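You operate a simulated robot arm through the tools that you are given. There is no shell and no other tool.

You run a simulated robot arm. Do the job below in one go: nothing can be reset, and whatever is moved stays where it is left.

## Task
Put things in order on the top of the rework bench. At the end: the white wipe stands where the wax tin stood; the orange rubbing block stands where the blue-base pilot lamp stood; the blue-base pilot lamp stands where the white wipe stood; the wax tin is on the brown narrow tape carton; whatever was shut is shut again. Leave all else as you found it, and nothing knocked over. Set down upright: wax tin.

The check looks at the end state, three seconds after you hand in, the way a careful person would. Anything else that was tipped, shoved, dropped, spilled or broken makes it a failure.

## Robot
A 6-joint arm with a two-finger parallel gripper, fixed in place. Base frame: the origin is at the foot of the arm, x ahead of it, y to its left, z up; the work surface is at about z = 88.3. Lengths are in cm, angles in rad, forces in N, time in s.
With the tool pointing down near the work surface it reaches from about 24 to 64 cm from the base axis. Its first joint turns from -1.152 to 1.152 rad. Payload 2.7 kg.
The tool frame sits at the grasp point between the pads (the TCP): z along the fingers, y along the line on which they close. The tips reach 2.3 cm beyond it. Largest opening 9.4 cm; finger width 3.8, thickness 1; the body of the gripper, 5.4 by 9.6 cm, starts 3.9 cm behind the TCP.
Orientation is told as [roll, pitch, yaw] about the base's x, y, z axes, in that order, counted from this pose: with the fingers straight down and closing along the base's y, the tool's x points along the base's -x, its y along +y and its z along -z.

## Interface
- The arm moves only by the tool apply_moves. Its argument "motion" is a list of rows, each a list of 7 numbers: the closure in counts, from 0 (fully open) to 255 (shut), then the shift along the tool's x, y, z in cm, then the turn, a rotation vector about the tool's x, y, z in rad. In form: [[jaw, x, y, z, wx, wy, wz], ...]. A call has 1 to 20 rows; each row shifts and turns the commanded pose from where the row before left it, along the tool's axes as they then stand. A row lasts 0.2 s, in which the tool goes at most 5 cm and 0.15 rad; a call with a longer step from one row to the next is refused whole, and so is a gripper value outside its range. Where a pose cannot be reached the arm comes as near as it can. A force on the tool above 40 N (or 10 N above the force at the start of the call, whichever is more), or a blocked arm, ends the call early, and 0.2 s more pass. Each finger travels about 4.5 cm/s and halts on what it meets, pressing with about 38 N; the grip force reading is that of the motor and also rises with nothing between the fingers. The clock runs only during rows and for 0.2 s after the last one: add rows that do not move to give the fingers time. It gives the time, the measured TCP pose, the force on the tool (base axes), the opening and the grip force at its end, in the units of the frame above (readings bear some noise), with the torque about the TCP (base axes, N m) and any sound that the robot's microphone picked up.
- Cameras (640 x 400 px; columns grow to the right, rows downward): "scene" is fixed at [8.03, -43.41, 140.44]; the picture's right is [0.73, -0.69, 0.00], its down [-0.40, -0.42, -0.81] and it looks along [0.56, 0.59, -0.59] (base axes); focal length 272 px, centre (320, 200). "wrist" rides on the gripper at [8.7, 1.6, -7.4] in the tool frame; the picture's right is [-0.18, 0.98, 0.00], its down [-0.58, -0.11, -0.81] and it looks along [-0.79, -0.15, 0.59] (tool axes); focal length 243 px, centre (320, 200). There is no depth. A picture from a camera that has moved, and an enlarged one, comes with that camera's place and axes in the base frame and with its lens.
- grab_frame(camera): a new picture of that camera. The clock stands still meanwhile.
- enlarge(camera, box): a new picture of the part [left, top, right, bottom] of that camera's present view, enlarged. The clock stands still meanwhile.
- close_job(): hands the job in; it is judged then, once.

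Places have to be worked out from the pictures, the camera data and where the tool is seen. Open the gripper and draw the arm clear of the work before you hand the job in, unless the task says otherwise.

The tools are called after "Request:" as name(argument=value, ...) on one line, values as JSON. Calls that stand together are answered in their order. apply_moves: Moves the arm, as the interface text tells. Its arguments: {"type":"object","properties":{"motion":{"type":"array","items":{"type":"array","items":{"type":"number"}}}},"required":["motion"]} The other tools are called the same way: grab_frame (camera) takes a picture; enlarge (camera, box) takes an enlarged picture of a part of a camera's view; close_job () hands the job in.

At the start:

```text
t: 0.0
eef_pos: [32.72, -10.41, 125.6]
ee_rot: [0.001, -0.001, 0.0]
ft_force: [-0.4, -0.2, 0.4]
wrist_torque: [0.01, 0.0, -0.03]
width: 9.4
grip_force: 0.0
```

scene: 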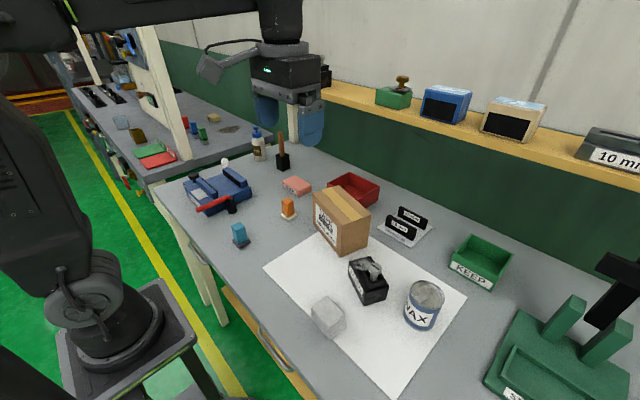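
wrist: 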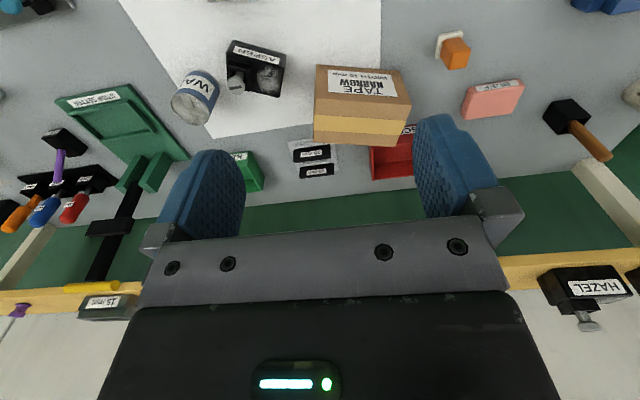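

I start by looking closely at the work area from both cameras.

Request:
enlarge(camera="scene", box=[140, 120, 340, 260])

Request:
enlarge(camera="scene", box=[260, 170, 480, 350])

Request:
enlarge(camera="wrist", box=[120, 0, 640, 200])

Request:
enlarge(camera="scene", box=[440, 200, 640, 400])

```text
2.86 times, centred on (240, 190) of scene
camera zoom: at [8.03, -43.41, 140.44], right [0.73, -0.69, 0.0], down [-0.4, -0.42, -0.81], along [0.56, 0.59, -0.59], focal length 777 px, centre (549, 229)
```

zoom: 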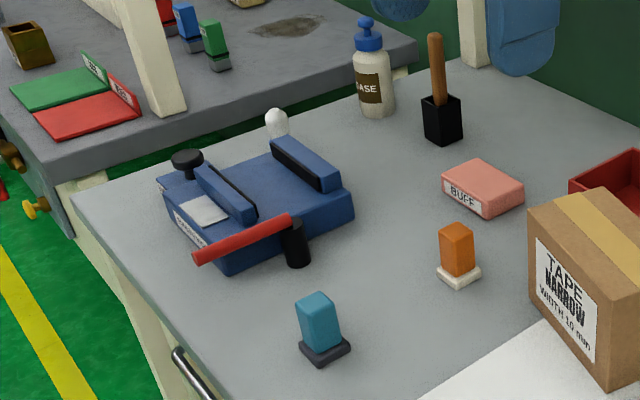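

```text
2.22 times, centred on (370, 260) of scene
camera zoom: at [8.03, -43.41, 140.44], right [0.73, -0.69, 0.0], down [-0.4, -0.42, -0.81], along [0.56, 0.59, -0.59], focal length 604 px, centre (209, 67)
```

zoom: 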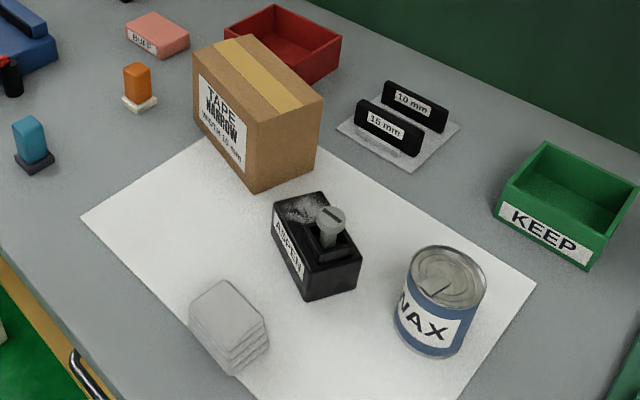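

```text
1.23 times, centred on (380, 100) of wrist
camera zoom: at [23.99, -8.81, 132.99], right [0.18, 0.98, 0.0], down [0.58, -0.11, 0.81], along [0.79, -0.15, -0.59], focal length 299 px, centre (246, 323)
```

zoom: 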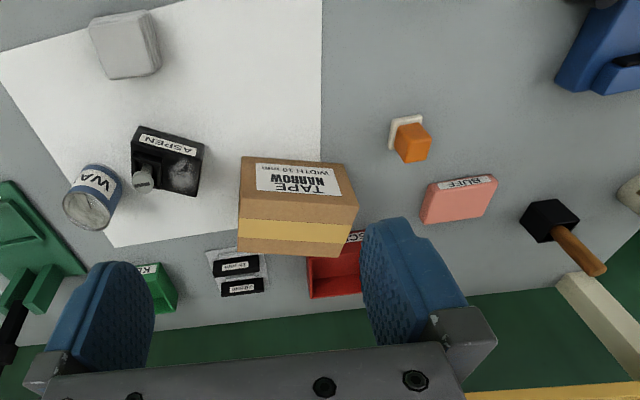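

```text
2.00 times, centred on (540, 300) of scene
camera zoom: at [8.03, -43.41, 140.44], right [0.73, -0.69, 0.0], down [-0.4, -0.42, -0.81], along [0.56, 0.59, -0.59], focal length 544 px, centre (-120, 0)
```

zoom: 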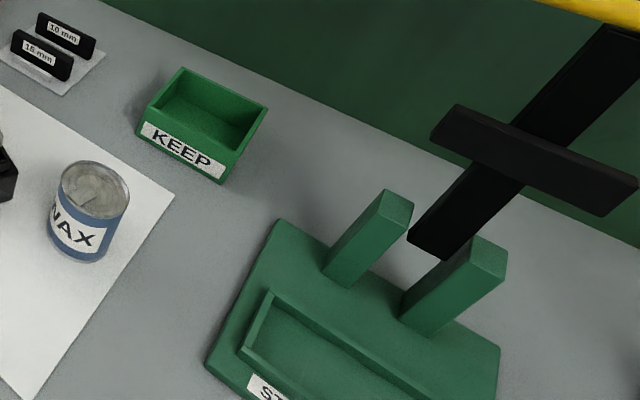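

The white knob behind the blue fixture may be the lamp, so I'll zoom in on it and on the other parts of the bench.

Request:
enlarge(camera="scene", box=[180, 145, 270, 215])

Request:
enlarge(camera="wrist", box=[0, 0, 160, 100])

Request:
enlarge(camera="wrist", box=[480, 0, 640, 100])

Request:
enlarge(camera="scene", box=[60, 60, 240, 180])

Request:
enlarge(camera="scene", box=[200, 280, 360, 400])

Request:
enlarge(camera="wrist", box=[0, 80, 200, 330])

```text
5.71 times, centred on (225, 180) of scene
camera zoom: at [8.03, -43.41, 140.44], right [0.73, -0.69, 0.0], down [-0.4, -0.42, -0.81], along [0.56, 0.59, -0.59], focal length 1554 px, centre (863, 314)
```

zoom: 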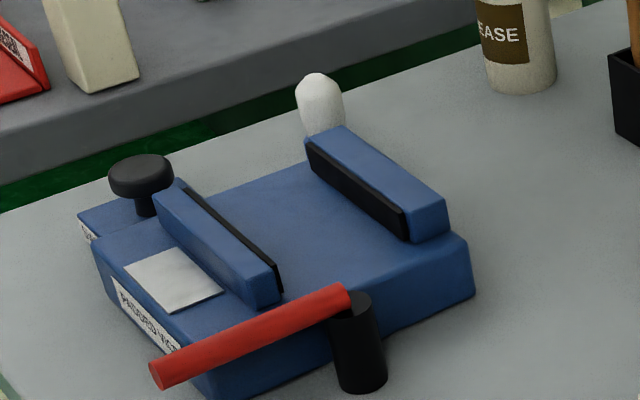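

```text
4.00 times, centred on (80, 50) of wrist
camera zoom: at [23.99, -8.81, 132.99], right [0.18, 0.98, 0.0], down [0.58, -0.11, 0.81], along [0.79, -0.15, -0.59], focal length 970 px, centre (1280, 800)
```

zoom: 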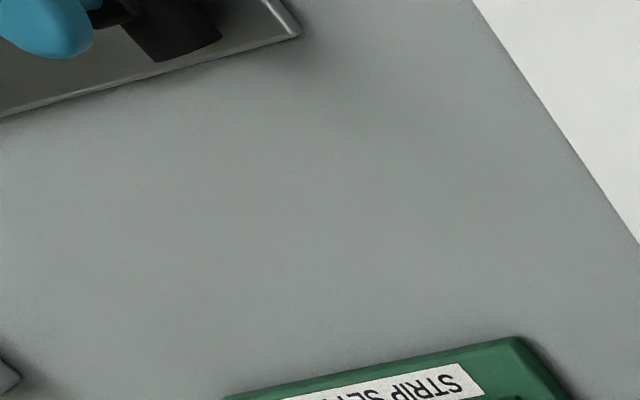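

```text
4.00 times, centred on (560, 50) of wrist
camera zoom: at [23.99, -8.81, 132.99], right [0.18, 0.98, 0.0], down [0.58, -0.11, 0.81], along [0.79, -0.15, -0.59], focal length 970 px, centre (-640, 800)
```

zoom: 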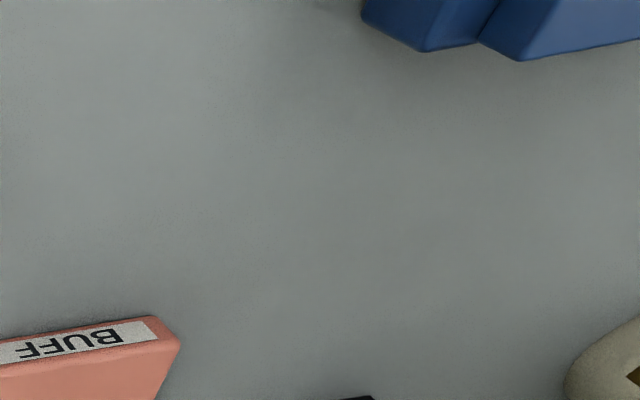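

```text
3.33 times, centred on (150, 120) of scene
camera zoom: at [8.03, -43.41, 140.44], right [0.73, -0.69, 0.0], down [-0.4, -0.42, -0.81], along [0.56, 0.59, -0.59], focal length 906 px, centre (887, 467)
```

zoom: 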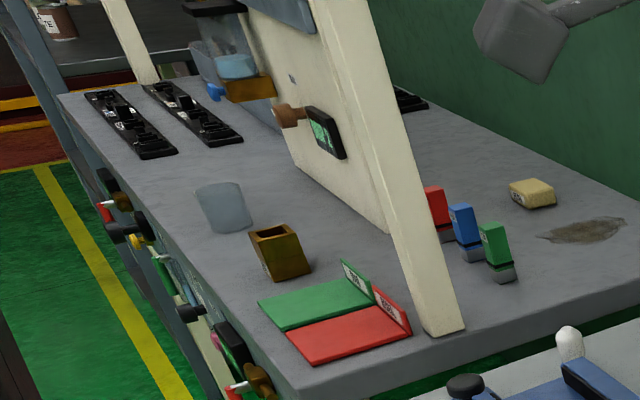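

```text
3.33 times, centred on (280, 340) of scene
camera zoom: at [8.03, -43.41, 140.44], right [0.73, -0.69, 0.0], down [-0.4, -0.42, -0.81], along [0.56, 0.59, -0.59], focal length 906 px, centre (453, -267)
```

zoom: 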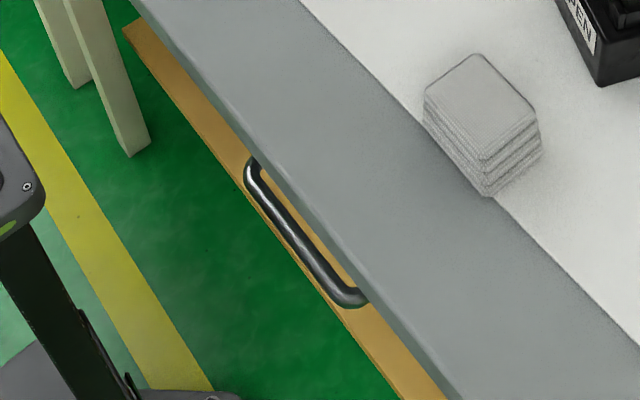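

```text
1.60 times, centred on (100, 205) of wrist
camera zoom: at [23.99, -8.81, 132.99], right [0.18, 0.98, 0.0], down [0.58, -0.11, 0.81], along [0.79, -0.15, -0.59], focal length 388 px, centre (672, 192)
```

zoom: 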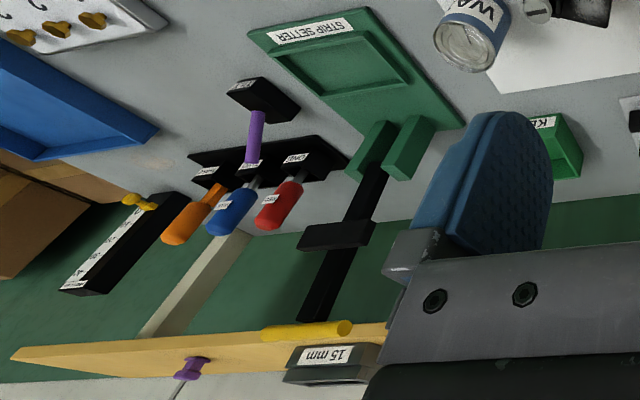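

The wrist camera sees only part of the bench, so I move the arm left at height and yaw it left. That should show me the lamp beside the blue fixture.

Request:
apply_moves(motion=[[0, 1.54, 4.48, 0, 0, 0, 0], [0, 1.54, 4.48, 0, 0, 0, 0], [0, 1.54, 4.48, 0, 0, 0, 0], [0, 1.54, 4.48, 0, 0, 0, 0], [0, 1.54, 4.48, 0, 0, 0, 0], [0, 0, 0, 0, 0, 0, -0.15], [0, 0, 0, 0, 0, 0, -0.15], [0, 0, 0, 0, 0, 0, -0.15], [0, 0, 0, 0, 0, 0, -0.15], [0, 0, 0, 0, 0, 0, -0.15], [0, 0, 0, 0, 0, 0, 0]])

Request:
grab_frame(camera="wrist")

Request:
grab_frame(camera="scene")

```text
t: 2.4
eef_pos: [25.1, 11.97, 125.62]
ee_rot: [0.0, -0.002, 0.752]
ft_force: [0.0, -0.3, -0.3]
wrist_torque: [0.02, -0.01, -0.02]
width: 9.43
grip_force: 0.1
```

```text
taken
camera wrist: at [17.58, 7.25, 133.04], right [-0.54, 0.84, 0.0], down [0.5, 0.32, 0.81], along [0.68, 0.43, -0.59], focal length 243 px, centre (320, 200)
```

wrist: 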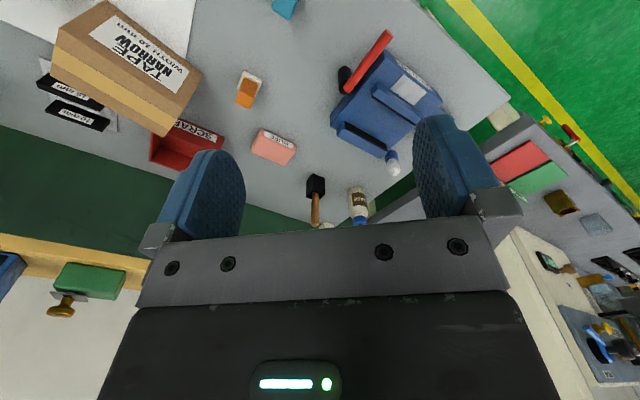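

```text
taken
```

scene: 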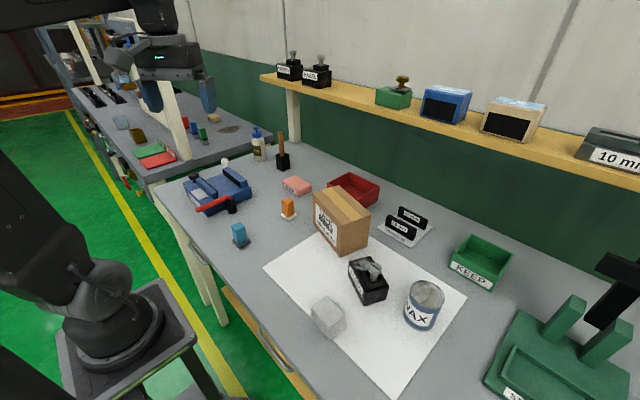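

A white-domed part with a bluish collar stands behind the vice. I'll zoom in on it and on its neighbours.

Request:
enlarge(camera="wrist", box=[300, 20, 460, 120])

Request:
enlarge(camera="wrist", box=[290, 120, 450, 220])

Request:
enlarge(camera="wrist", box=[200, 50, 360, 170])

Request:
enlarge(camera="wrist", box=[30, 0, 240, 140])

```text
4.00 times, centred on (380, 70) of wrist
camera zoom: at [17.58, 7.25, 133.04], right [-0.54, 0.84, 0.0], down [0.5, 0.32, 0.81], along [0.68, 0.43, -0.59], focal length 970 px, centre (80, 720)
```

zoom: 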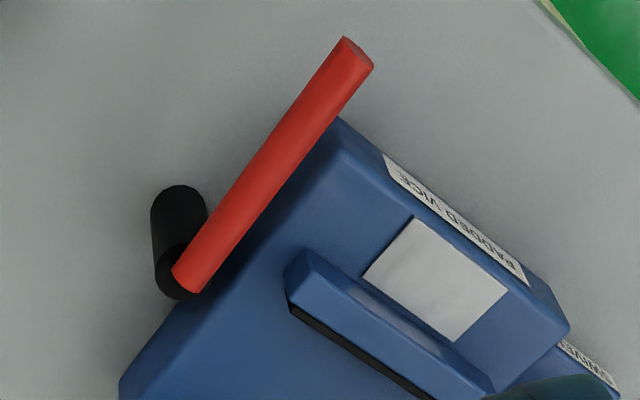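

```text
4.00 times, centred on (370, 170) of wrist
camera zoom: at [17.58, 7.25, 133.04], right [-0.54, 0.84, 0.0], down [0.5, 0.32, 0.81], along [0.68, 0.43, -0.59], focal length 970 px, centre (120, 320)
```

zoom: 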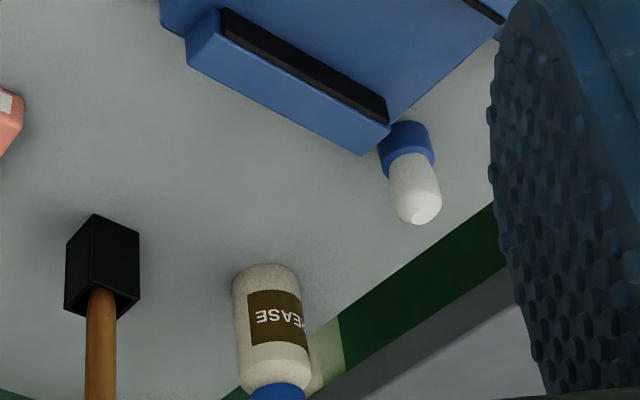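

```text
3.33 times, centred on (280, 110) of wrist
camera zoom: at [17.58, 7.25, 133.04], right [-0.54, 0.84, 0.0], down [0.5, 0.32, 0.81], along [0.68, 0.43, -0.59], focal length 809 px, centre (453, 500)
```

zoom: 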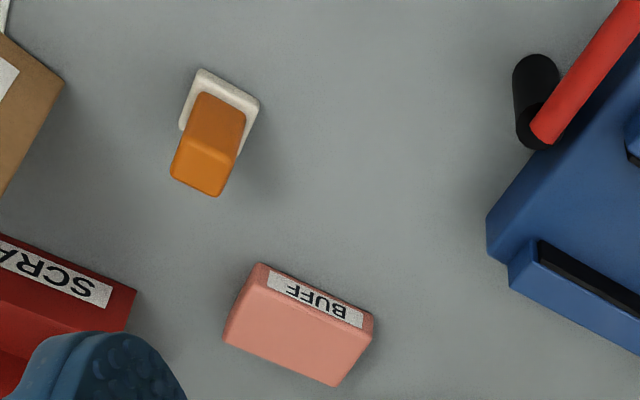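

```text
2.86 times, centred on (135, 70) of wrist
camera zoom: at [17.58, 7.25, 133.04], right [-0.54, 0.84, 0.0], down [0.5, 0.32, 0.81], along [0.68, 0.43, -0.59], focal length 693 px, centre (849, 571)
```

zoom: 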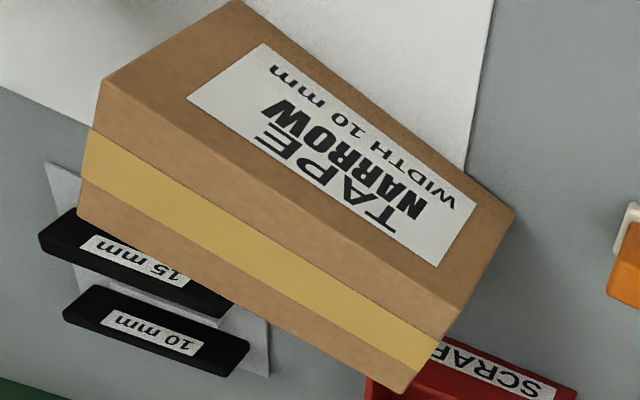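

The lamp has a blue base and a white bulb, and it stands close to the vice's far end. Now I survey the right side of the bench for look-alikes and anything else relevant.

Request:
apply_moves(motion=[[0, 0, 0, 0, 0, 0, 0.15], [0, 0, 0, 0, 0, 0, 0.15], [0, 0, 0, 0, 0, 0, 0.15], [0, 0, 0, 0, 0, 0, 0.15], [0, 0, 0, 0, 0, 0, 0.15], [0, 0, -4.5, 0, 0, 0, 0], [0, 0, -4.5, 0, 0, 0, 0], [0, 0, -4.5, 0, 0, 0, 0], [0, 0, -4.5, 0, 0, 0, 0], [0, 0, -4.5, 0, 0, 0, 0.15], [0, 0, 0, 0, 0, 0, 0.15], [0, 0, 0, 0, 0, 0, 0.15], [0, 0, 0, 0, 0, 0, 0.15], [0, 0, 0, 0, 0, 0, 0.15], [0, 0, 0, 0, 0, 0, 0]])

Request:
grab_frame(camera="wrist")

```text
t: 5.6
eef_pos: [25.09, -10.49, 125.67]
ee_rot: [0.0, 0.0, -0.754]
ft_force: [-1.0, 0.4, -0.8]
wrist_torque: [-0.01, 0.02, -0.02]
width: 9.39
grip_force: 0.0
```

```text
taken
camera wrist: at [19.75, -3.43, 133.01], right [0.81, 0.59, 0.0], down [0.35, -0.48, 0.81], along [0.48, -0.65, -0.59], focal length 243 px, centre (320, 200)
```

wrist: 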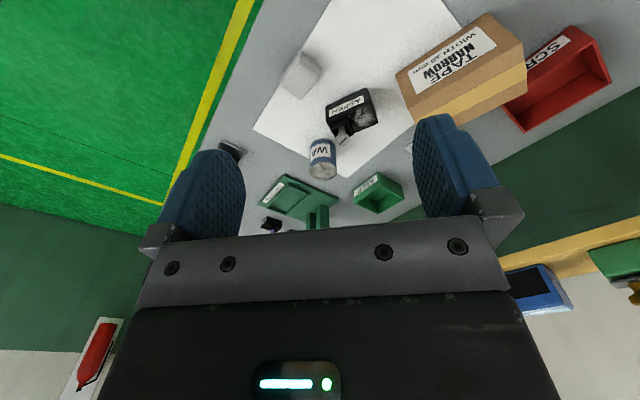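

I go further to the right to see that end too.

Request:
apply_moves(motion=[[0, 3.2, -3.0, 0, 0, 0, 0], [0, 3.2, -3.0, 0, 0, 0, 0], [0, 3.2, -3.0, 0, 0, 0, 0], [0, 0, -4.0, 0, 0, 0, -0.15], [0, 0, 0, 0, 0, 0, -0.15], [0, 0, 0, 0, 0, 0, 0]])

Request:
grab_frame(camera="wrist")

```text
t: 7.0
eef_pos: [9.08, -13.52, 125.53]
ee_rot: [0.0, 0.001, -0.449]
ft_force: [0.4, -0.2, -0.3]
wrist_torque: [0.01, 0.0, 0.0]
width: 9.42
grip_force: 0.0
```

```text
taken
camera wrist: at [1.91, -8.39, 132.99], right [0.59, 0.81, 0.0], down [0.48, -0.35, 0.81], along [0.65, -0.48, -0.59], focal length 243 px, centre (320, 200)
```

wrist: 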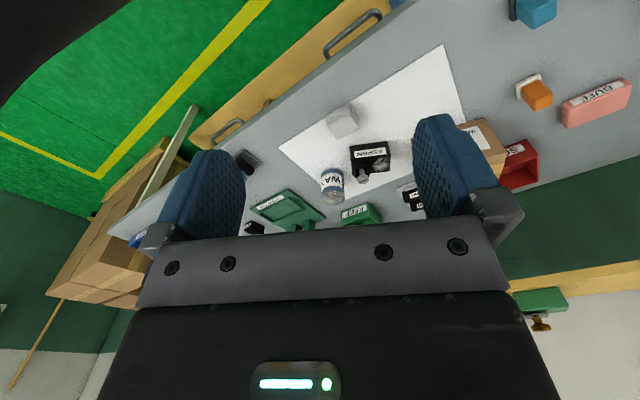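

No duplicates are within reach. Next I go lower over the paper sheet to measure the wax tin, the wipe and the dispenser.

Request:
apply_moves(motion=[[0, 0, 0, 0, 0, 0, -0.15], [0, 0, 0, 0, 0, 0, -0.15], [0, 0, 0, 0, 0, 0, -0.149], [0, -3.5, -2.4, 0, 0, 0, 0], [0, -3.5, -2.4, 0, 0, 0, 0], [0, -3.5, -2.4, 0, 0, 0, 0], [0, -3.5, -2.4, 2, 0, 0, 0], [0, -3.5, -2.4, 3, 0, 0, 0], [0, -3.4, -2.5, 3, 0, 0, 0], [0, 0, 0, 3, 0, 0, 0], [0, 0, 0, 0, 0, 0, 0]])

Request:
grab_frame(camera="wrist")

Request:
enlarge(camera="wrist", box=[160, 0, 480, 200])

```text
refused: row 8 steps farther than a row can; nothing moved
```

```text
taken
camera wrist: at [1.91, -8.39, 132.99], right [0.59, 0.81, 0.0], down [0.48, -0.35, 0.81], along [0.65, -0.48, -0.59], focal length 243 px, centre (320, 200)
```

wrist: 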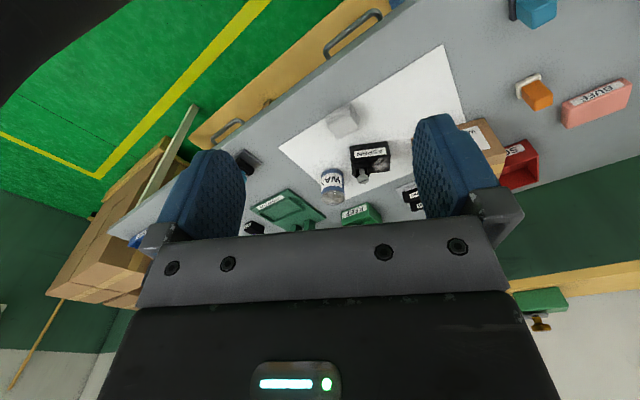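

```text
2.00 times, centred on (320, 100) of wrist
camera zoom: at [1.91, -8.39, 132.99], right [0.59, 0.81, 0.0], down [0.48, -0.35, 0.81], along [0.65, -0.48, -0.59], focal length 485 px, centre (320, 400)
```

zoom: 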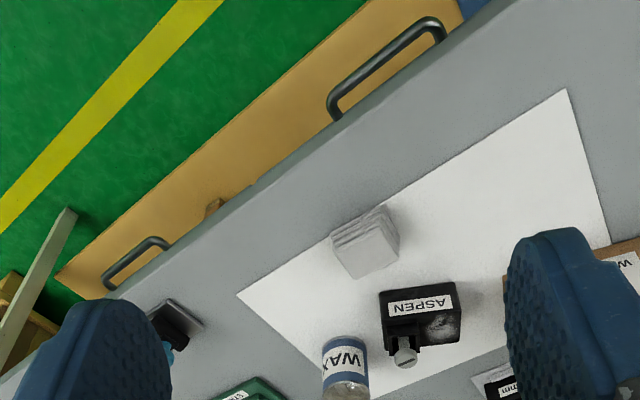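

The call was refused because one row stepped too far, so I split the move into smaller steps.

Request:
apply_moves(motion=[[0, 0, 0, 0, 0, 0, -0.15], [0, 0, 0, 0, 0, 0, -0.15], [0, 0, 0, 0, 0, 0, -0.149], [0, -3.5, -2.4, 0, 0, 0, 0], [0, -3.5, -2.4, 0, 0, 0, 0], [0, -3.5, -2.4, 0, 0, 0, 0], [0, -3.5, -2.4, 0, 0, 0, 0], [0, -3.5, -2.4, 0, 0, 0, 0], [0, -3.4, -2.5, 0, 0, 0, 0], [0, 0, 0, 4, 0, 0, 0], [0, 0, 0, 4, 0, 0, 0], [0, 0, 0, 4, 0, 0, 0], [0, 0, 0, 0, 0, 0, 0]])

Request:
grab_frame(camera="wrist")

Request:
enlarge(camera="wrist", box=[160, 0, 480, 200])

```text
t: 9.8
eef_pos: [30.06, -27.93, 113.64]
ee_rot: [0.0, -0.001, -0.002]
ft_force: [-0.4, 0.4, 0.5]
wrist_torque: [-0.01, 0.01, -0.02]
width: 9.39
grip_force: 0.1
```

```text
taken
camera wrist: at [21.3, -26.38, 121.01], right [0.19, 0.98, 0.0], down [0.58, -0.11, 0.81], along [0.79, -0.15, -0.59], focal length 243 px, centre (320, 200)
```

wrist: 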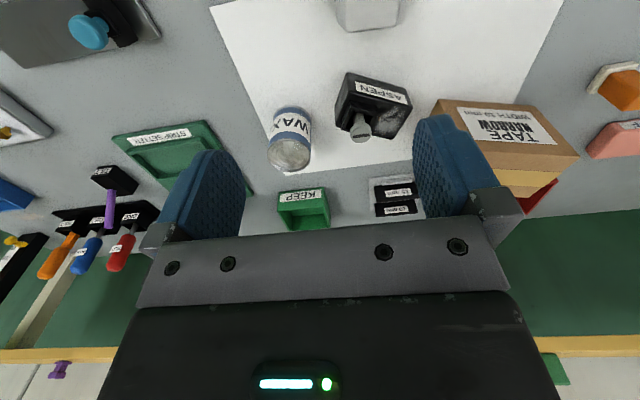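

```text
2.00 times, centred on (320, 100) of wrist
camera zoom: at [21.3, -26.38, 121.01], right [0.19, 0.98, 0.0], down [0.58, -0.11, 0.81], along [0.79, -0.15, -0.59], focal length 485 px, centre (320, 400)
```

zoom: 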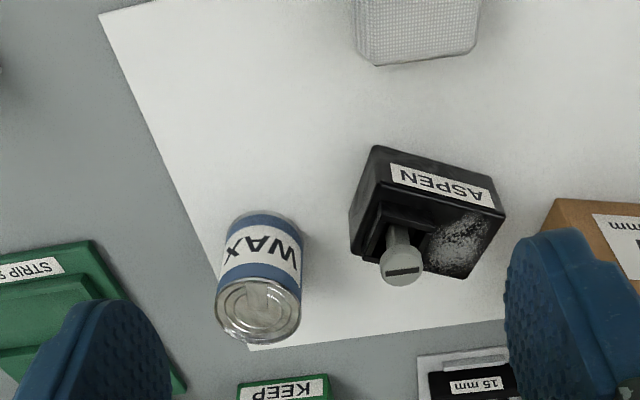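

The wax tin stands at about (43.7, -34.9), is about 6.2 across, and its top is near z = 96. I yaw +1.0 so the fingers stay clear of the ASPEN dispenser, then hover above the tin.

Request:
apply_moves(motion=[[0, 0, 0, 0, 0, 0, -0.143], [0, 0, 0, 0, 0, 0, -0.143], [0, 0, 0, 0, 0, 0, -0.143], [0, 0, 0, 0, 0, 0, -0.143], [0, 0, 0, 0, 0, 0, -0.143], [0, 0, 0, 0, 0, 0, -0.143], [0, 0, 0, 0, 0, 0, -0.142], [0, -0.38, -3.81, 0, 0, 0, 0], [0, -0.38, -3.81, 0, 0, 0, 0], [0, -0.38, -3.81, 0, 0, 0, 0], [0, -0.38, -3.81, 0, 0, 0, 0], [0, 0, 0, 4, 0, 0, 0], [0, 0, 0, 4, 0, 0, 0], [0, 0, 0, 4, 0, 0, 0], [0, 0, 0, 0, 0, 0, 0]])

Request:
grab_frame(camera="wrist")

Request:
enlarge(camera="scene", box=[300, 180, 500, 340])

```text
t: 13.0
eef_pos: [43.76, -35.15, 101.56]
ee_rot: [0.001, 0.0, 0.999]
ft_force: [0.0, 0.5, 0.5]
wrist_torque: [0.03, -0.03, -0.01]
width: 9.39
grip_force: 0.0
```

```text
taken
camera wrist: at [37.55, -41.56, 108.92], right [-0.73, 0.69, 0.0], down [0.41, 0.43, 0.81], along [0.55, 0.59, -0.59], focal length 243 px, centre (320, 200)
```

wrist: 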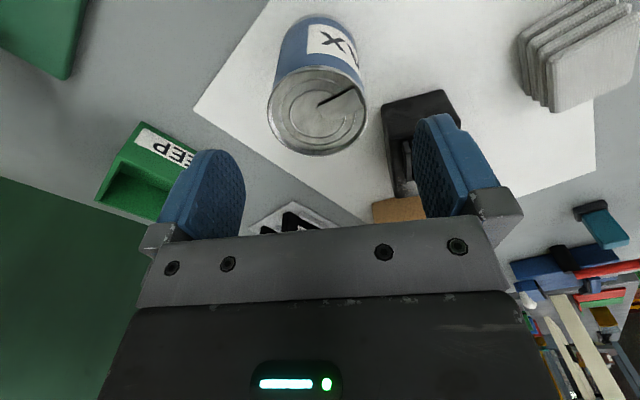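

```text
2.50 times, centred on (400, 260) of scene
camera zoom: at [8.03, -43.41, 140.44], right [0.73, -0.69, 0.0], down [-0.4, -0.42, -0.81], along [0.56, 0.59, -0.59], focal length 680 px, centre (120, 50)
```

zoom: 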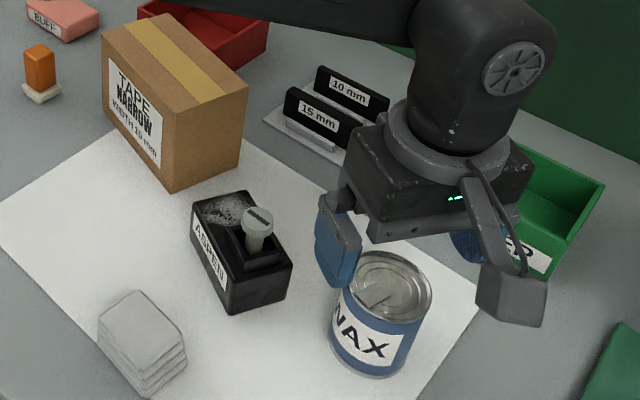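

The tin is centred between the fingers to within 0.3. I descend to z about 93.7 and close.

Request:
apply_moves(motion=[[0, 0.25, 0.05, 2.6, 0, 0, 0], [0, 0, 0, 2.6, 0, 0, 0], [0, 0, 0, 2.6, 0, 0, 0], [0, 0, 0, 0, 0, 0, 0], [255, 0, 0, 0, 0, 0, 0], [255, 0, 0, 0, 0, 0, 0], [255, 0, 0, 0, 0, 0, 0], [255, 0, 0, 0, 0, 0, 0], [255, 0, 0, 0, 0, 0, 0]])

Request:
grab_frame(camera="wrist")

Request:
enlarge(camera="scene", box=[300, 180, 500, 340])

```text
t: 15.0
eef_pos: [43.58, -35.13, 93.74]
ee_rot: [0.0, -0.002, 0.999]
ft_force: [0.7, -0.6, -0.2]
wrist_torque: [-0.01, 0.05, 0.02]
width: 5.93
grip_force: 38.1
```

```text
taken
camera wrist: at [37.41, -41.63, 101.19], right [-0.73, 0.69, 0.0], down [0.41, 0.43, 0.81], along [0.55, 0.59, -0.59], focal length 243 px, centre (320, 200)
```

wrist: 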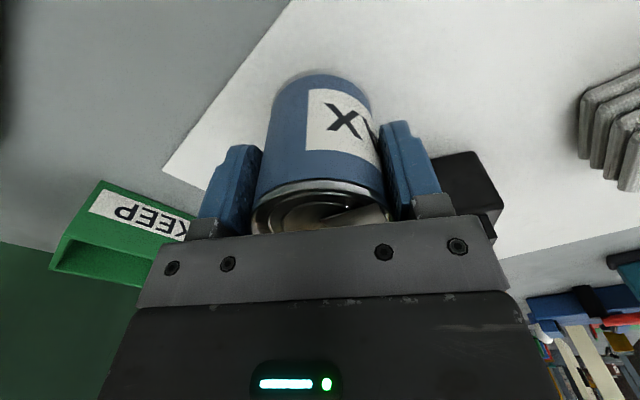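

```text
2.50 times, centred on (400, 260) of scene
camera zoom: at [8.03, -43.41, 140.44], right [0.73, -0.69, 0.0], down [-0.4, -0.42, -0.81], along [0.56, 0.59, -0.59], focal length 680 px, centre (120, 50)
```

zoom: 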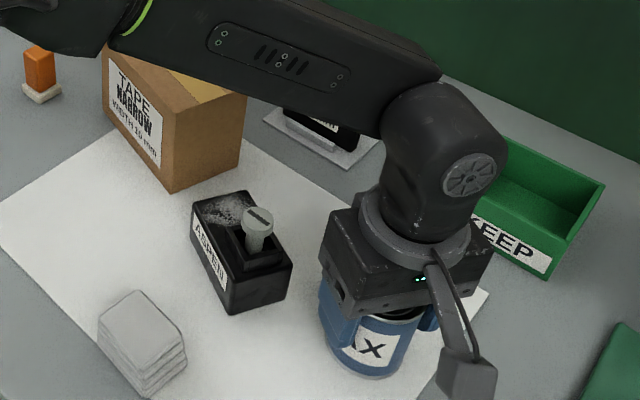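

The tin is held (opening 5.93), and its spot works out at about (43.65, -35.0). I lift it straight up, yaw back to 0 and move to a standoff in front of the carton to measure that.

Request:
apply_moves(motion=[[255, 0, 0, -2, 0, 0, 0], [255, 0, 0, -4, 0, 0, 0], [255, 0, 0, -4, 0, 0, 0], [255, 0, 0, -4, 0, 0, 0], [255, 0, 0, -4, 0, 0, 0], [255, 0, 0, -3, 0, 0, 0], [255, 0, 0, 0, 0, 0, 0.143], [255, 0, 0, 0, 0, 0, 0.143], [255, 0, 0, 0, 0, 0, 0.143], [255, 0, 0, 0, 0, 0, 0.143], [255, 0, 0, 0, 0, 0, 0.143], [255, 0, 0, 0, 0, 0, 0.143], [255, 0, 0, 0, 0, 0, 0.142], [255, 1.6, 4.5, 0, 0, 0, 0], [255, 1.6, 4.5, 0, 0, 0, 0], [255, 1.6, 4.5, 0, 0, 0, 0], [255, 1.6, 4.5, 0, 0, 0, 0], [255, 1.6, 4.5, 0, 0, 0, 0], [255, 1.6, 4.5, 0, 0, 0, 0], [255, 0, 0, 0, 0, 0, 0]])

Request:
grab_frame(camera="wrist")

Request:
grab_frame(camera="scene")

Request:
enlarge(camera="wrist", box=[240, 0, 560, 200])

```text
t: 19.2
eef_pos: [33.99, -8.14, 114.83]
ee_rot: [0.0, 0.0, -0.003]
ft_force: [0.6, 0.7, -2.9]
wrist_torque: [-0.01, 0.02, -0.01]
width: 5.95
grip_force: 38.1
```

```text
taken
camera wrist: at [25.15, -6.54, 122.31], right [0.19, 0.98, 0.0], down [0.58, -0.11, 0.81], along [0.79, -0.15, -0.59], focal length 243 px, centre (320, 200)
```

wrist: 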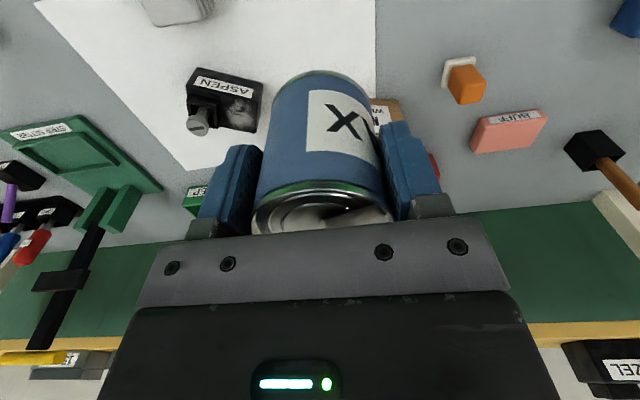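

```text
taken
```

scene: 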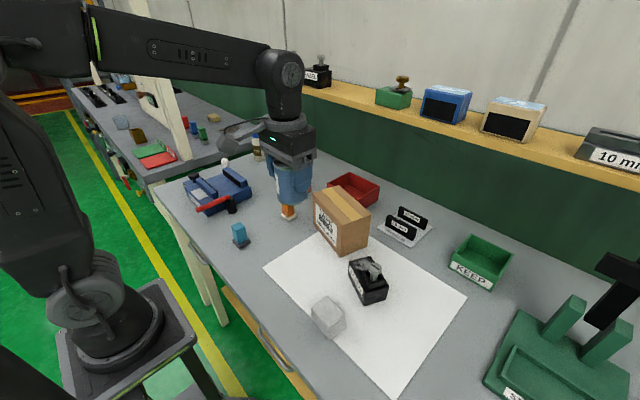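

```text
2.00 times, centred on (400, 100) of wrist
camera zoom: at [25.15, -6.54, 122.31], right [0.19, 0.98, 0.0], down [0.58, -0.11, 0.81], along [0.79, -0.15, -0.59], focal length 485 px, centre (160, 400)
```

zoom: 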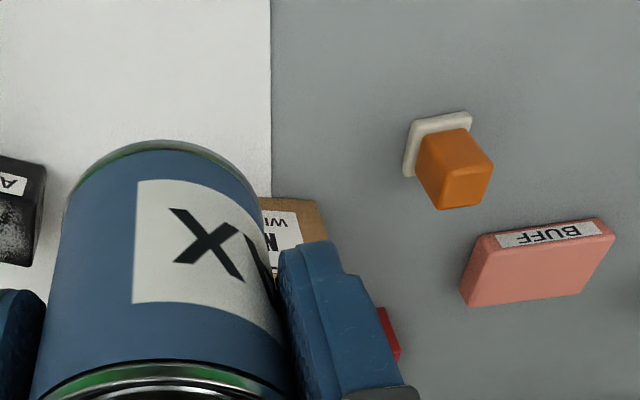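

From three earlier views the carton top has its centre at about (49.6, -7.0) and z near 99.2, measuring roughly 14 by 8.7. I carry the tin over it and check before lowering.

Request:
apply_moves(motion=[[255, -3.9, 0.29, 0, 0, 0, 0], [255, -3.9, 0.29, 0, 0, 0, 0], [255, -3.9, 0.29, 0, 0, 0, 0], [255, -3.9, 0.29, 0, 0, 0, 0], [255, 0, 0, 3, 0, 0, 0], [255, 0, 0, 3, 0, 0, 0], [255, 0, 0, 1.5, 0, 0, 0], [255, 0, 0, 0, 0, 0, 0]])

Request:
enlarge(camera="scene", box=[270, 130, 410, 260])

Request:
grab_frame(camera="wrist")

```text
t: 21.0
eef_pos: [49.58, -7.09, 107.36]
ee_rot: [0.0, -0.001, -0.003]
ft_force: [1.1, 1.0, -2.7]
wrist_torque: [0.01, 0.0, 0.02]
width: 5.95
grip_force: 37.9
```

```text
3.08 times, centred on (340, 195) of scene
camera zoom: at [8.04, -43.41, 140.44], right [0.73, -0.69, 0.0], down [-0.4, -0.42, -0.81], along [0.56, 0.59, -0.59], focal length 836 px, centre (258, 215)
```

zoom: 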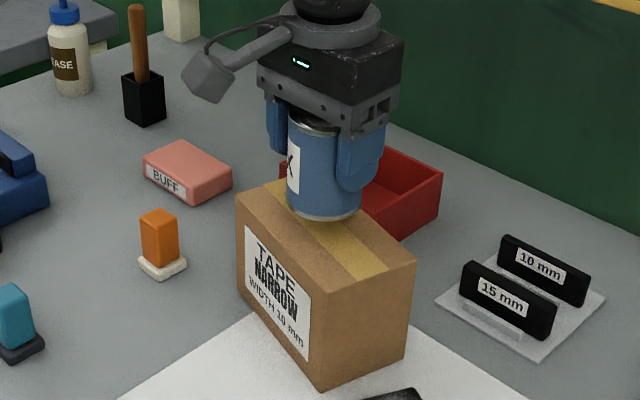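

```text
taken
camera wrist: at [40.8, -5.53, 114.73], right [0.19, 0.98, 0.0], down [0.58, -0.11, 0.81], along [0.79, -0.15, -0.59], focal length 243 px, centre (320, 200)
```

wrist: 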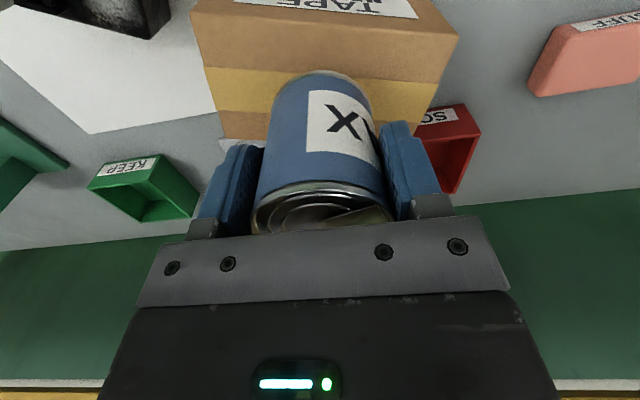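

The tin is well centred over the tape stripe. I lower it gently and watch the force.

Request:
apply_moves(motion=[[255, 0, 0, 1.0, 0, 0, 0], [255, 0, 0, 0.8, 0, 0, 0], [255, 0, 0, 0.3, 0, 0, 0], [255, 0, 0, 0.2, 0, 0, 0], [255, 0, 0, 0, 0, 0, 0]])

Request:
enlarge(camera="wrist", box=[180, 0, 500, 200])

Request:
enlarge(camera="scene", box=[290, 140, 390, 260])

```text
t: 22.2
eef_pos: [49.63, -7.06, 105.13]
ee_rot: [0.0, 0.001, -0.001]
ft_force: [-0.3, 0.5, -1.6]
wrist_torque: [-0.01, -0.01, 0.01]
width: 5.93
grip_force: 37.9
```

```text
2.00 times, centred on (340, 100) of wrist
camera zoom: at [40.85, -5.44, 112.41], right [0.19, 0.98, 0.0], down [0.58, -0.11, 0.81], along [0.79, -0.15, -0.59], focal length 485 px, centre (280, 400)
```

zoom: 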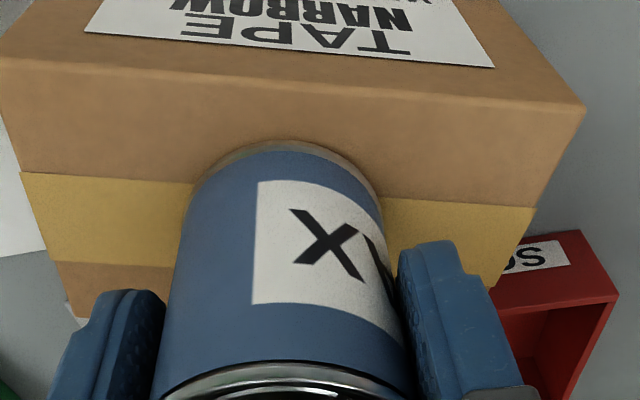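

```text
3.33 times, centred on (340, 200) of scene
camera zoom: at [8.04, -43.41, 140.44], right [0.73, -0.69, 0.0], down [-0.4, -0.42, -0.81], along [0.56, 0.59, -0.59], focal length 906 px, centre (253, 200)
```

zoom: 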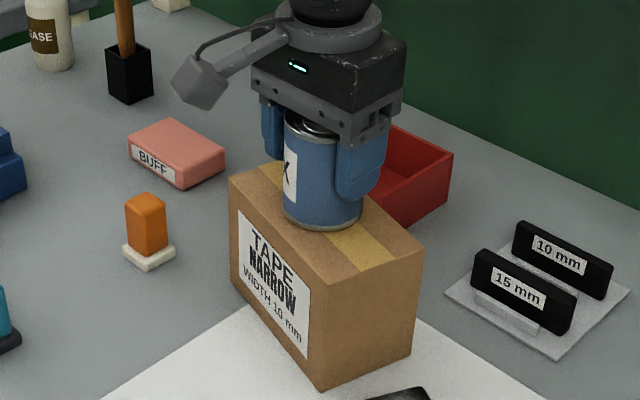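

It is not yet in contact, since the force still shows only the weight. I keep lowering in small steps.

Request:
apply_moves(motion=[[255, 0, 0, 0.15, 0, 0, 0], [255, 0, 0, 0.15, 0, 0, 0], [255, 0, 0, 0.0, 0, 0, 0]])

Request:
apply_moves(motion=[[255, 0, 0, 0.12, 0, 0, 0], [255, 0, 0, 0.0, 0, 0, 0]])

Request:
apply_moves(motion=[[255, 0, 0, 0.12, 0, 0, 0], [255, 0, 0, 0.0, 0, 0, 0]])

```text
t: 23.0
eef_pos: [49.57, -6.93, 104.69]
ee_rot: [0.0, -0.003, -0.002]
ft_force: [-2.3, 2.3, 6.6]
wrist_torque: [0.03, 0.23, -0.03]
width: 5.95
grip_force: 37.6
```

```text
t: 23.6
eef_pos: [49.54, -6.96, 104.65]
ee_rot: [0.002, -0.004, -0.001]
ft_force: [-2.8, 2.0, 17.9]
wrist_torque: [0.15, 0.41, -0.01]
width: 5.94
grip_force: 37.8
```

```text
t: 24.2
eef_pos: [49.69, -6.98, 104.71]
ee_rot: [0.001, -0.004, -0.002]
ft_force: [-3.4, 0.6, 26.4]
wrist_torque: [-0.07, 0.22, -0.1]
width: 5.97
grip_force: 38.1
```

It touched at z = 104.7. I relieve the press, open the fingers, then rise straight up.

Request:
apply_moves(motion=[[255, 0, 0, -0.3, 0, 0, 0], [255, 0, 0, 0, 0, 0, 0], [180, 0, 0, 0, 0, 0, 0], [100, 0, 0, 0, 0, 0, 0], [0, 0, 0, 0, 0, 0, 0], [0, 0, 0, 0, 0, 0, 0], [0, 0, 0, 0, 0, 0, 0], [0, 0, 0, 0, 0, 0, 0], [0, 0, 0, 0, 0, 0, 0]])

Request:
enlarge(camera="scene", box=[290, 140, 390, 260])

```text
t: 26.2
eef_pos: [49.58, -7.0, 104.86]
ee_rot: [-0.001, -0.002, -0.001]
ft_force: [-0.3, 0.7, 0.6]
wrist_torque: [0.03, 0.01, -0.01]
width: 9.43
grip_force: 0.0
```

```text
3.33 times, centred on (340, 200) of scene
camera zoom: at [8.03, -43.41, 140.44], right [0.73, -0.69, 0.0], down [-0.4, -0.42, -0.81], along [0.56, 0.59, -0.59], focal length 906 px, centre (253, 200)
```

zoom: 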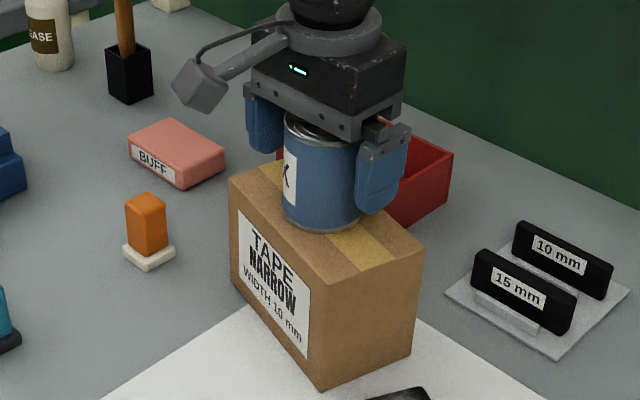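

The tin stands on the carton. I rise clear and go to look at the wipe from a standoff.

Request:
apply_moves(motion=[[0, 0, 0, -3, 0, 0, 0], [0, 0, 0, -4, 0, 0, 0], [0, 0, 0, -4, 0, 0, 0], [0, 0, 0, -3, 0, 0, 0], [0, 4, -2.2, 0, 0, 0, 0], [0, 4, -2.2, 0, 0, 0, 0], [0, 4, -2.2, 0, 0, 0, 0], [0, 4, -2.2, 0, 0, 0, 0], [0, 4, -2.2, 0, 0, 0, 0], [0, 4, -2.2, 0, 0, 0, 0], [0, 3.6, -1.8, 0, 0, 0, 0], [0, 0, 0, 4, 0, 0, 0], [0, 0, 0, 4, 0, 0, 0], [0, 0, 0, 0, 0, 0, 0]])

Request:
grab_frame(camera="wrist")

Request:
enlarge(camera="wrist", box=[220, 0, 420, 125])

Request:
enlarge(camera="scene", box=[290, 280, 370, 350])

Request:
enlarge(camera="scene", box=[290, 140, 390, 260])

```text
t: 29.2
eef_pos: [21.9, -22.08, 110.66]
ee_rot: [0.001, -0.001, -0.002]
ft_force: [0.9, 0.3, -0.6]
wrist_torque: [0.01, 0.0, -0.02]
width: 9.41
grip_force: 0.1
```

```text
taken
camera wrist: at [13.18, -20.54, 118.11], right [0.19, 0.98, 0.0], down [0.58, -0.11, 0.81], along [0.79, -0.15, -0.59], focal length 243 px, centre (320, 200)
```

wrist: 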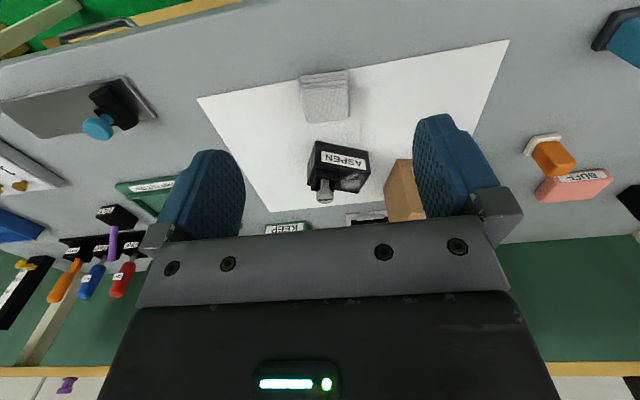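

```text
3.20 times, centred on (320, 62) of wrist
camera zoom: at [13.18, -20.54, 118.11], right [0.19, 0.98, 0.0], down [0.58, -0.11, 0.81], along [0.79, -0.15, -0.59], focal length 776 px, centre (320, 640)
```

zoom: 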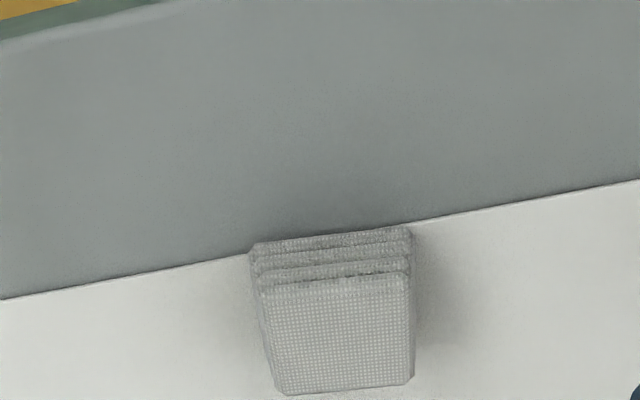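

```text
5.71 times, centred on (330, 315) of scene
camera zoom: at [8.03, -43.41, 140.44], right [0.73, -0.69, 0.0], down [-0.4, -0.42, -0.81], along [0.56, 0.59, -0.59], focal length 1554 px, centre (263, -457)
```

zoom: 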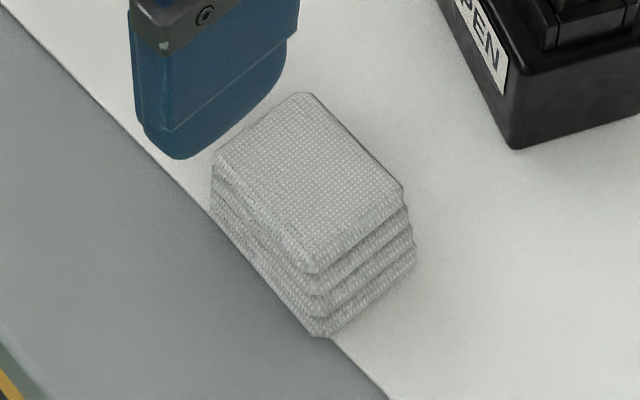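

```text
3.33 times, centred on (340, 200) of scene
camera zoom: at [8.03, -43.41, 140.44], right [0.73, -0.69, 0.0], down [-0.4, -0.42, -0.81], along [0.56, 0.59, -0.59], focal length 906 px, centre (253, 200)
```

zoom: 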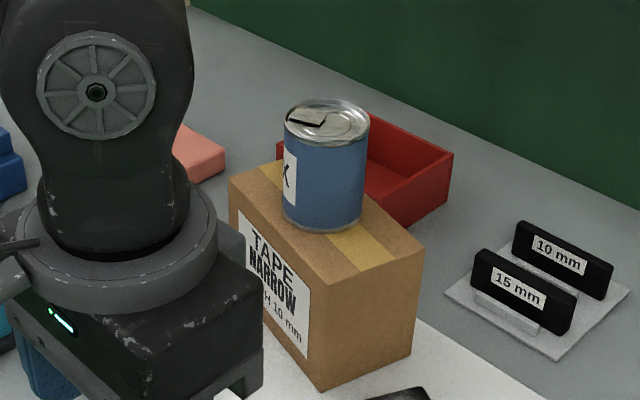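

The tin stands upright on the carton. The wipe's top centre works out at (29.6, -22.8), z about 92.2, 5.2 by 4.2, turned about -0.09. I move above it.

Request:
apply_moves(motion=[[0, -3.85, -0.36, 0, 0, 0, 0.045], [0, -3.85, -0.4, 0, 0, 0, 0.045], [0, 0, 0, 4, 0, 0, 0], [0, 0, 0, 4, 0, 0, 0], [0, 0, 0, 4, 0, 0, 0], [0, 0, 0, 0, 0, 0, 0]])

Request:
grab_frame(camera="wrist")

Request:
enlarge(camera="scene", box=[280, 270, 380, 350])

```text
t: 30.6
eef_pos: [29.7, -23.03, 99.08]
ee_rot: [0.001, -0.002, -0.09]
ft_force: [-0.1, 0.7, 0.6]
wrist_torque: [-0.03, 0.02, -0.01]
width: 9.39
grip_force: 0.0
```

```text
taken
camera wrist: at [21.03, -20.61, 106.41], right [0.27, 0.96, 0.0], down [0.57, -0.16, 0.81], along [0.78, -0.22, -0.59], focal length 243 px, centre (320, 200)
```

wrist: 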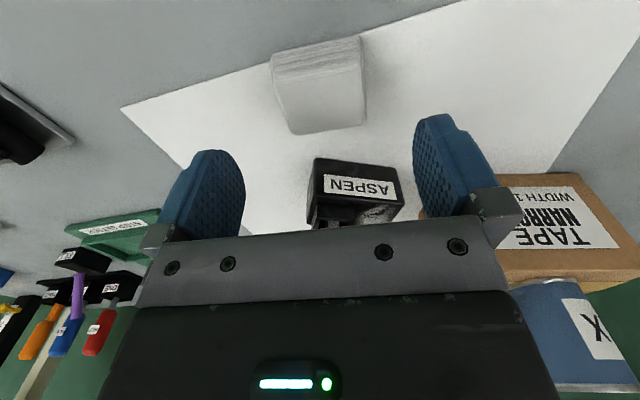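

```text
5.00 times, centred on (330, 310) of scene
camera zoom: at [8.03, -43.41, 140.44], right [0.73, -0.69, 0.0], down [-0.4, -0.42, -0.81], along [0.56, 0.59, -0.59], focal length 1359 px, centre (270, -350)
```

zoom: 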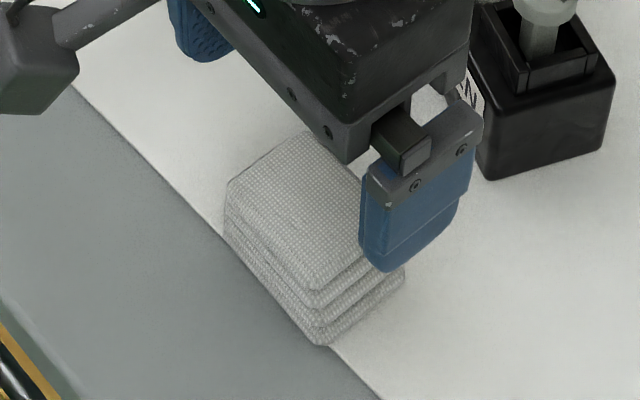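

The wipe is centred within 0.3 and turned about -0.13. I trim to that, descend to z about 91 and grip.

Request:
apply_moves(motion=[[0, 0, 0.25, 2.0, 0, 0, 0.04], [0, 0, 0, 2.0, 0, 0, 0], [0, 0, 0, 2.0, 0, 0, 0], [0, 0, 0, 1.4, 0, 0, 0], [0, 0, 0, 0.6, 0, 0, 0], [0, 0, 0, 0, 0, 0, 0], [255, 0, 0, 0, 0, 0, 0], [255, 0, 0, 0, 0, 0, 0], [255, 0, 0, 0, 0, 0, 0], [255, 0, 0, 0, 0, 0, 0], [255, 0, 0, 0, 0, 0, 0], [255, 0, 0, 0, 0, 0, 0]])

Request:
grab_frame(camera="wrist")

Request:
enlarge(camera="scene", box=[280, 270, 380, 350])

```text
t: 33.2
eef_pos: [29.7, -22.55, 90.81]
ee_rot: [0.0, 0.0, -0.13]
ft_force: [-0.3, -0.9, -0.3]
wrist_torque: [0.03, 0.01, 0.04]
width: 6.34
grip_force: 37.8
```

```text
taken
camera wrist: at [21.14, -19.88, 98.23], right [0.31, 0.95, 0.0], down [0.56, -0.18, 0.81], along [0.77, -0.25, -0.59], focal length 243 px, centre (320, 200)
```

wrist: 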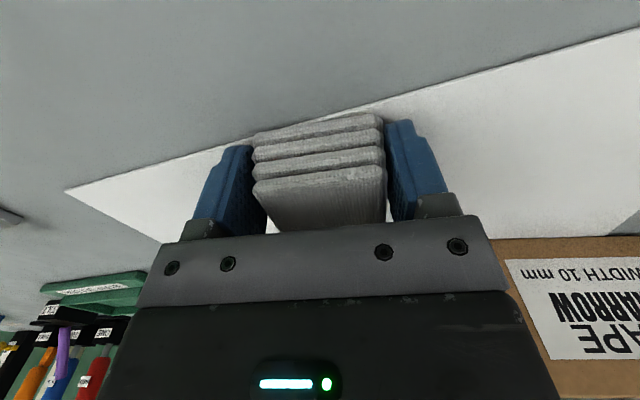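

```text
5.00 times, centred on (330, 310) of scene
camera zoom: at [8.03, -43.41, 140.44], right [0.73, -0.69, 0.0], down [-0.4, -0.42, -0.81], along [0.56, 0.59, -0.59], focal length 1359 px, centre (270, -350)
```

zoom: 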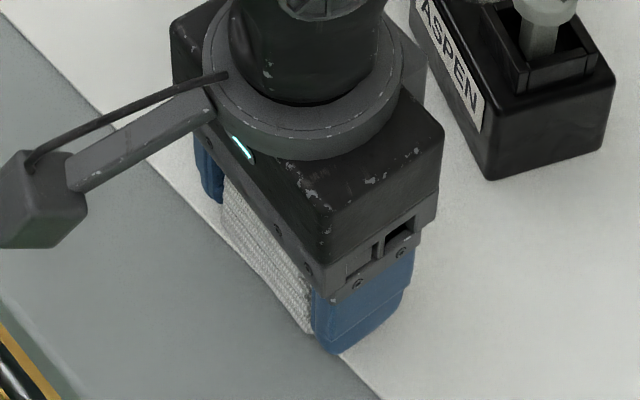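

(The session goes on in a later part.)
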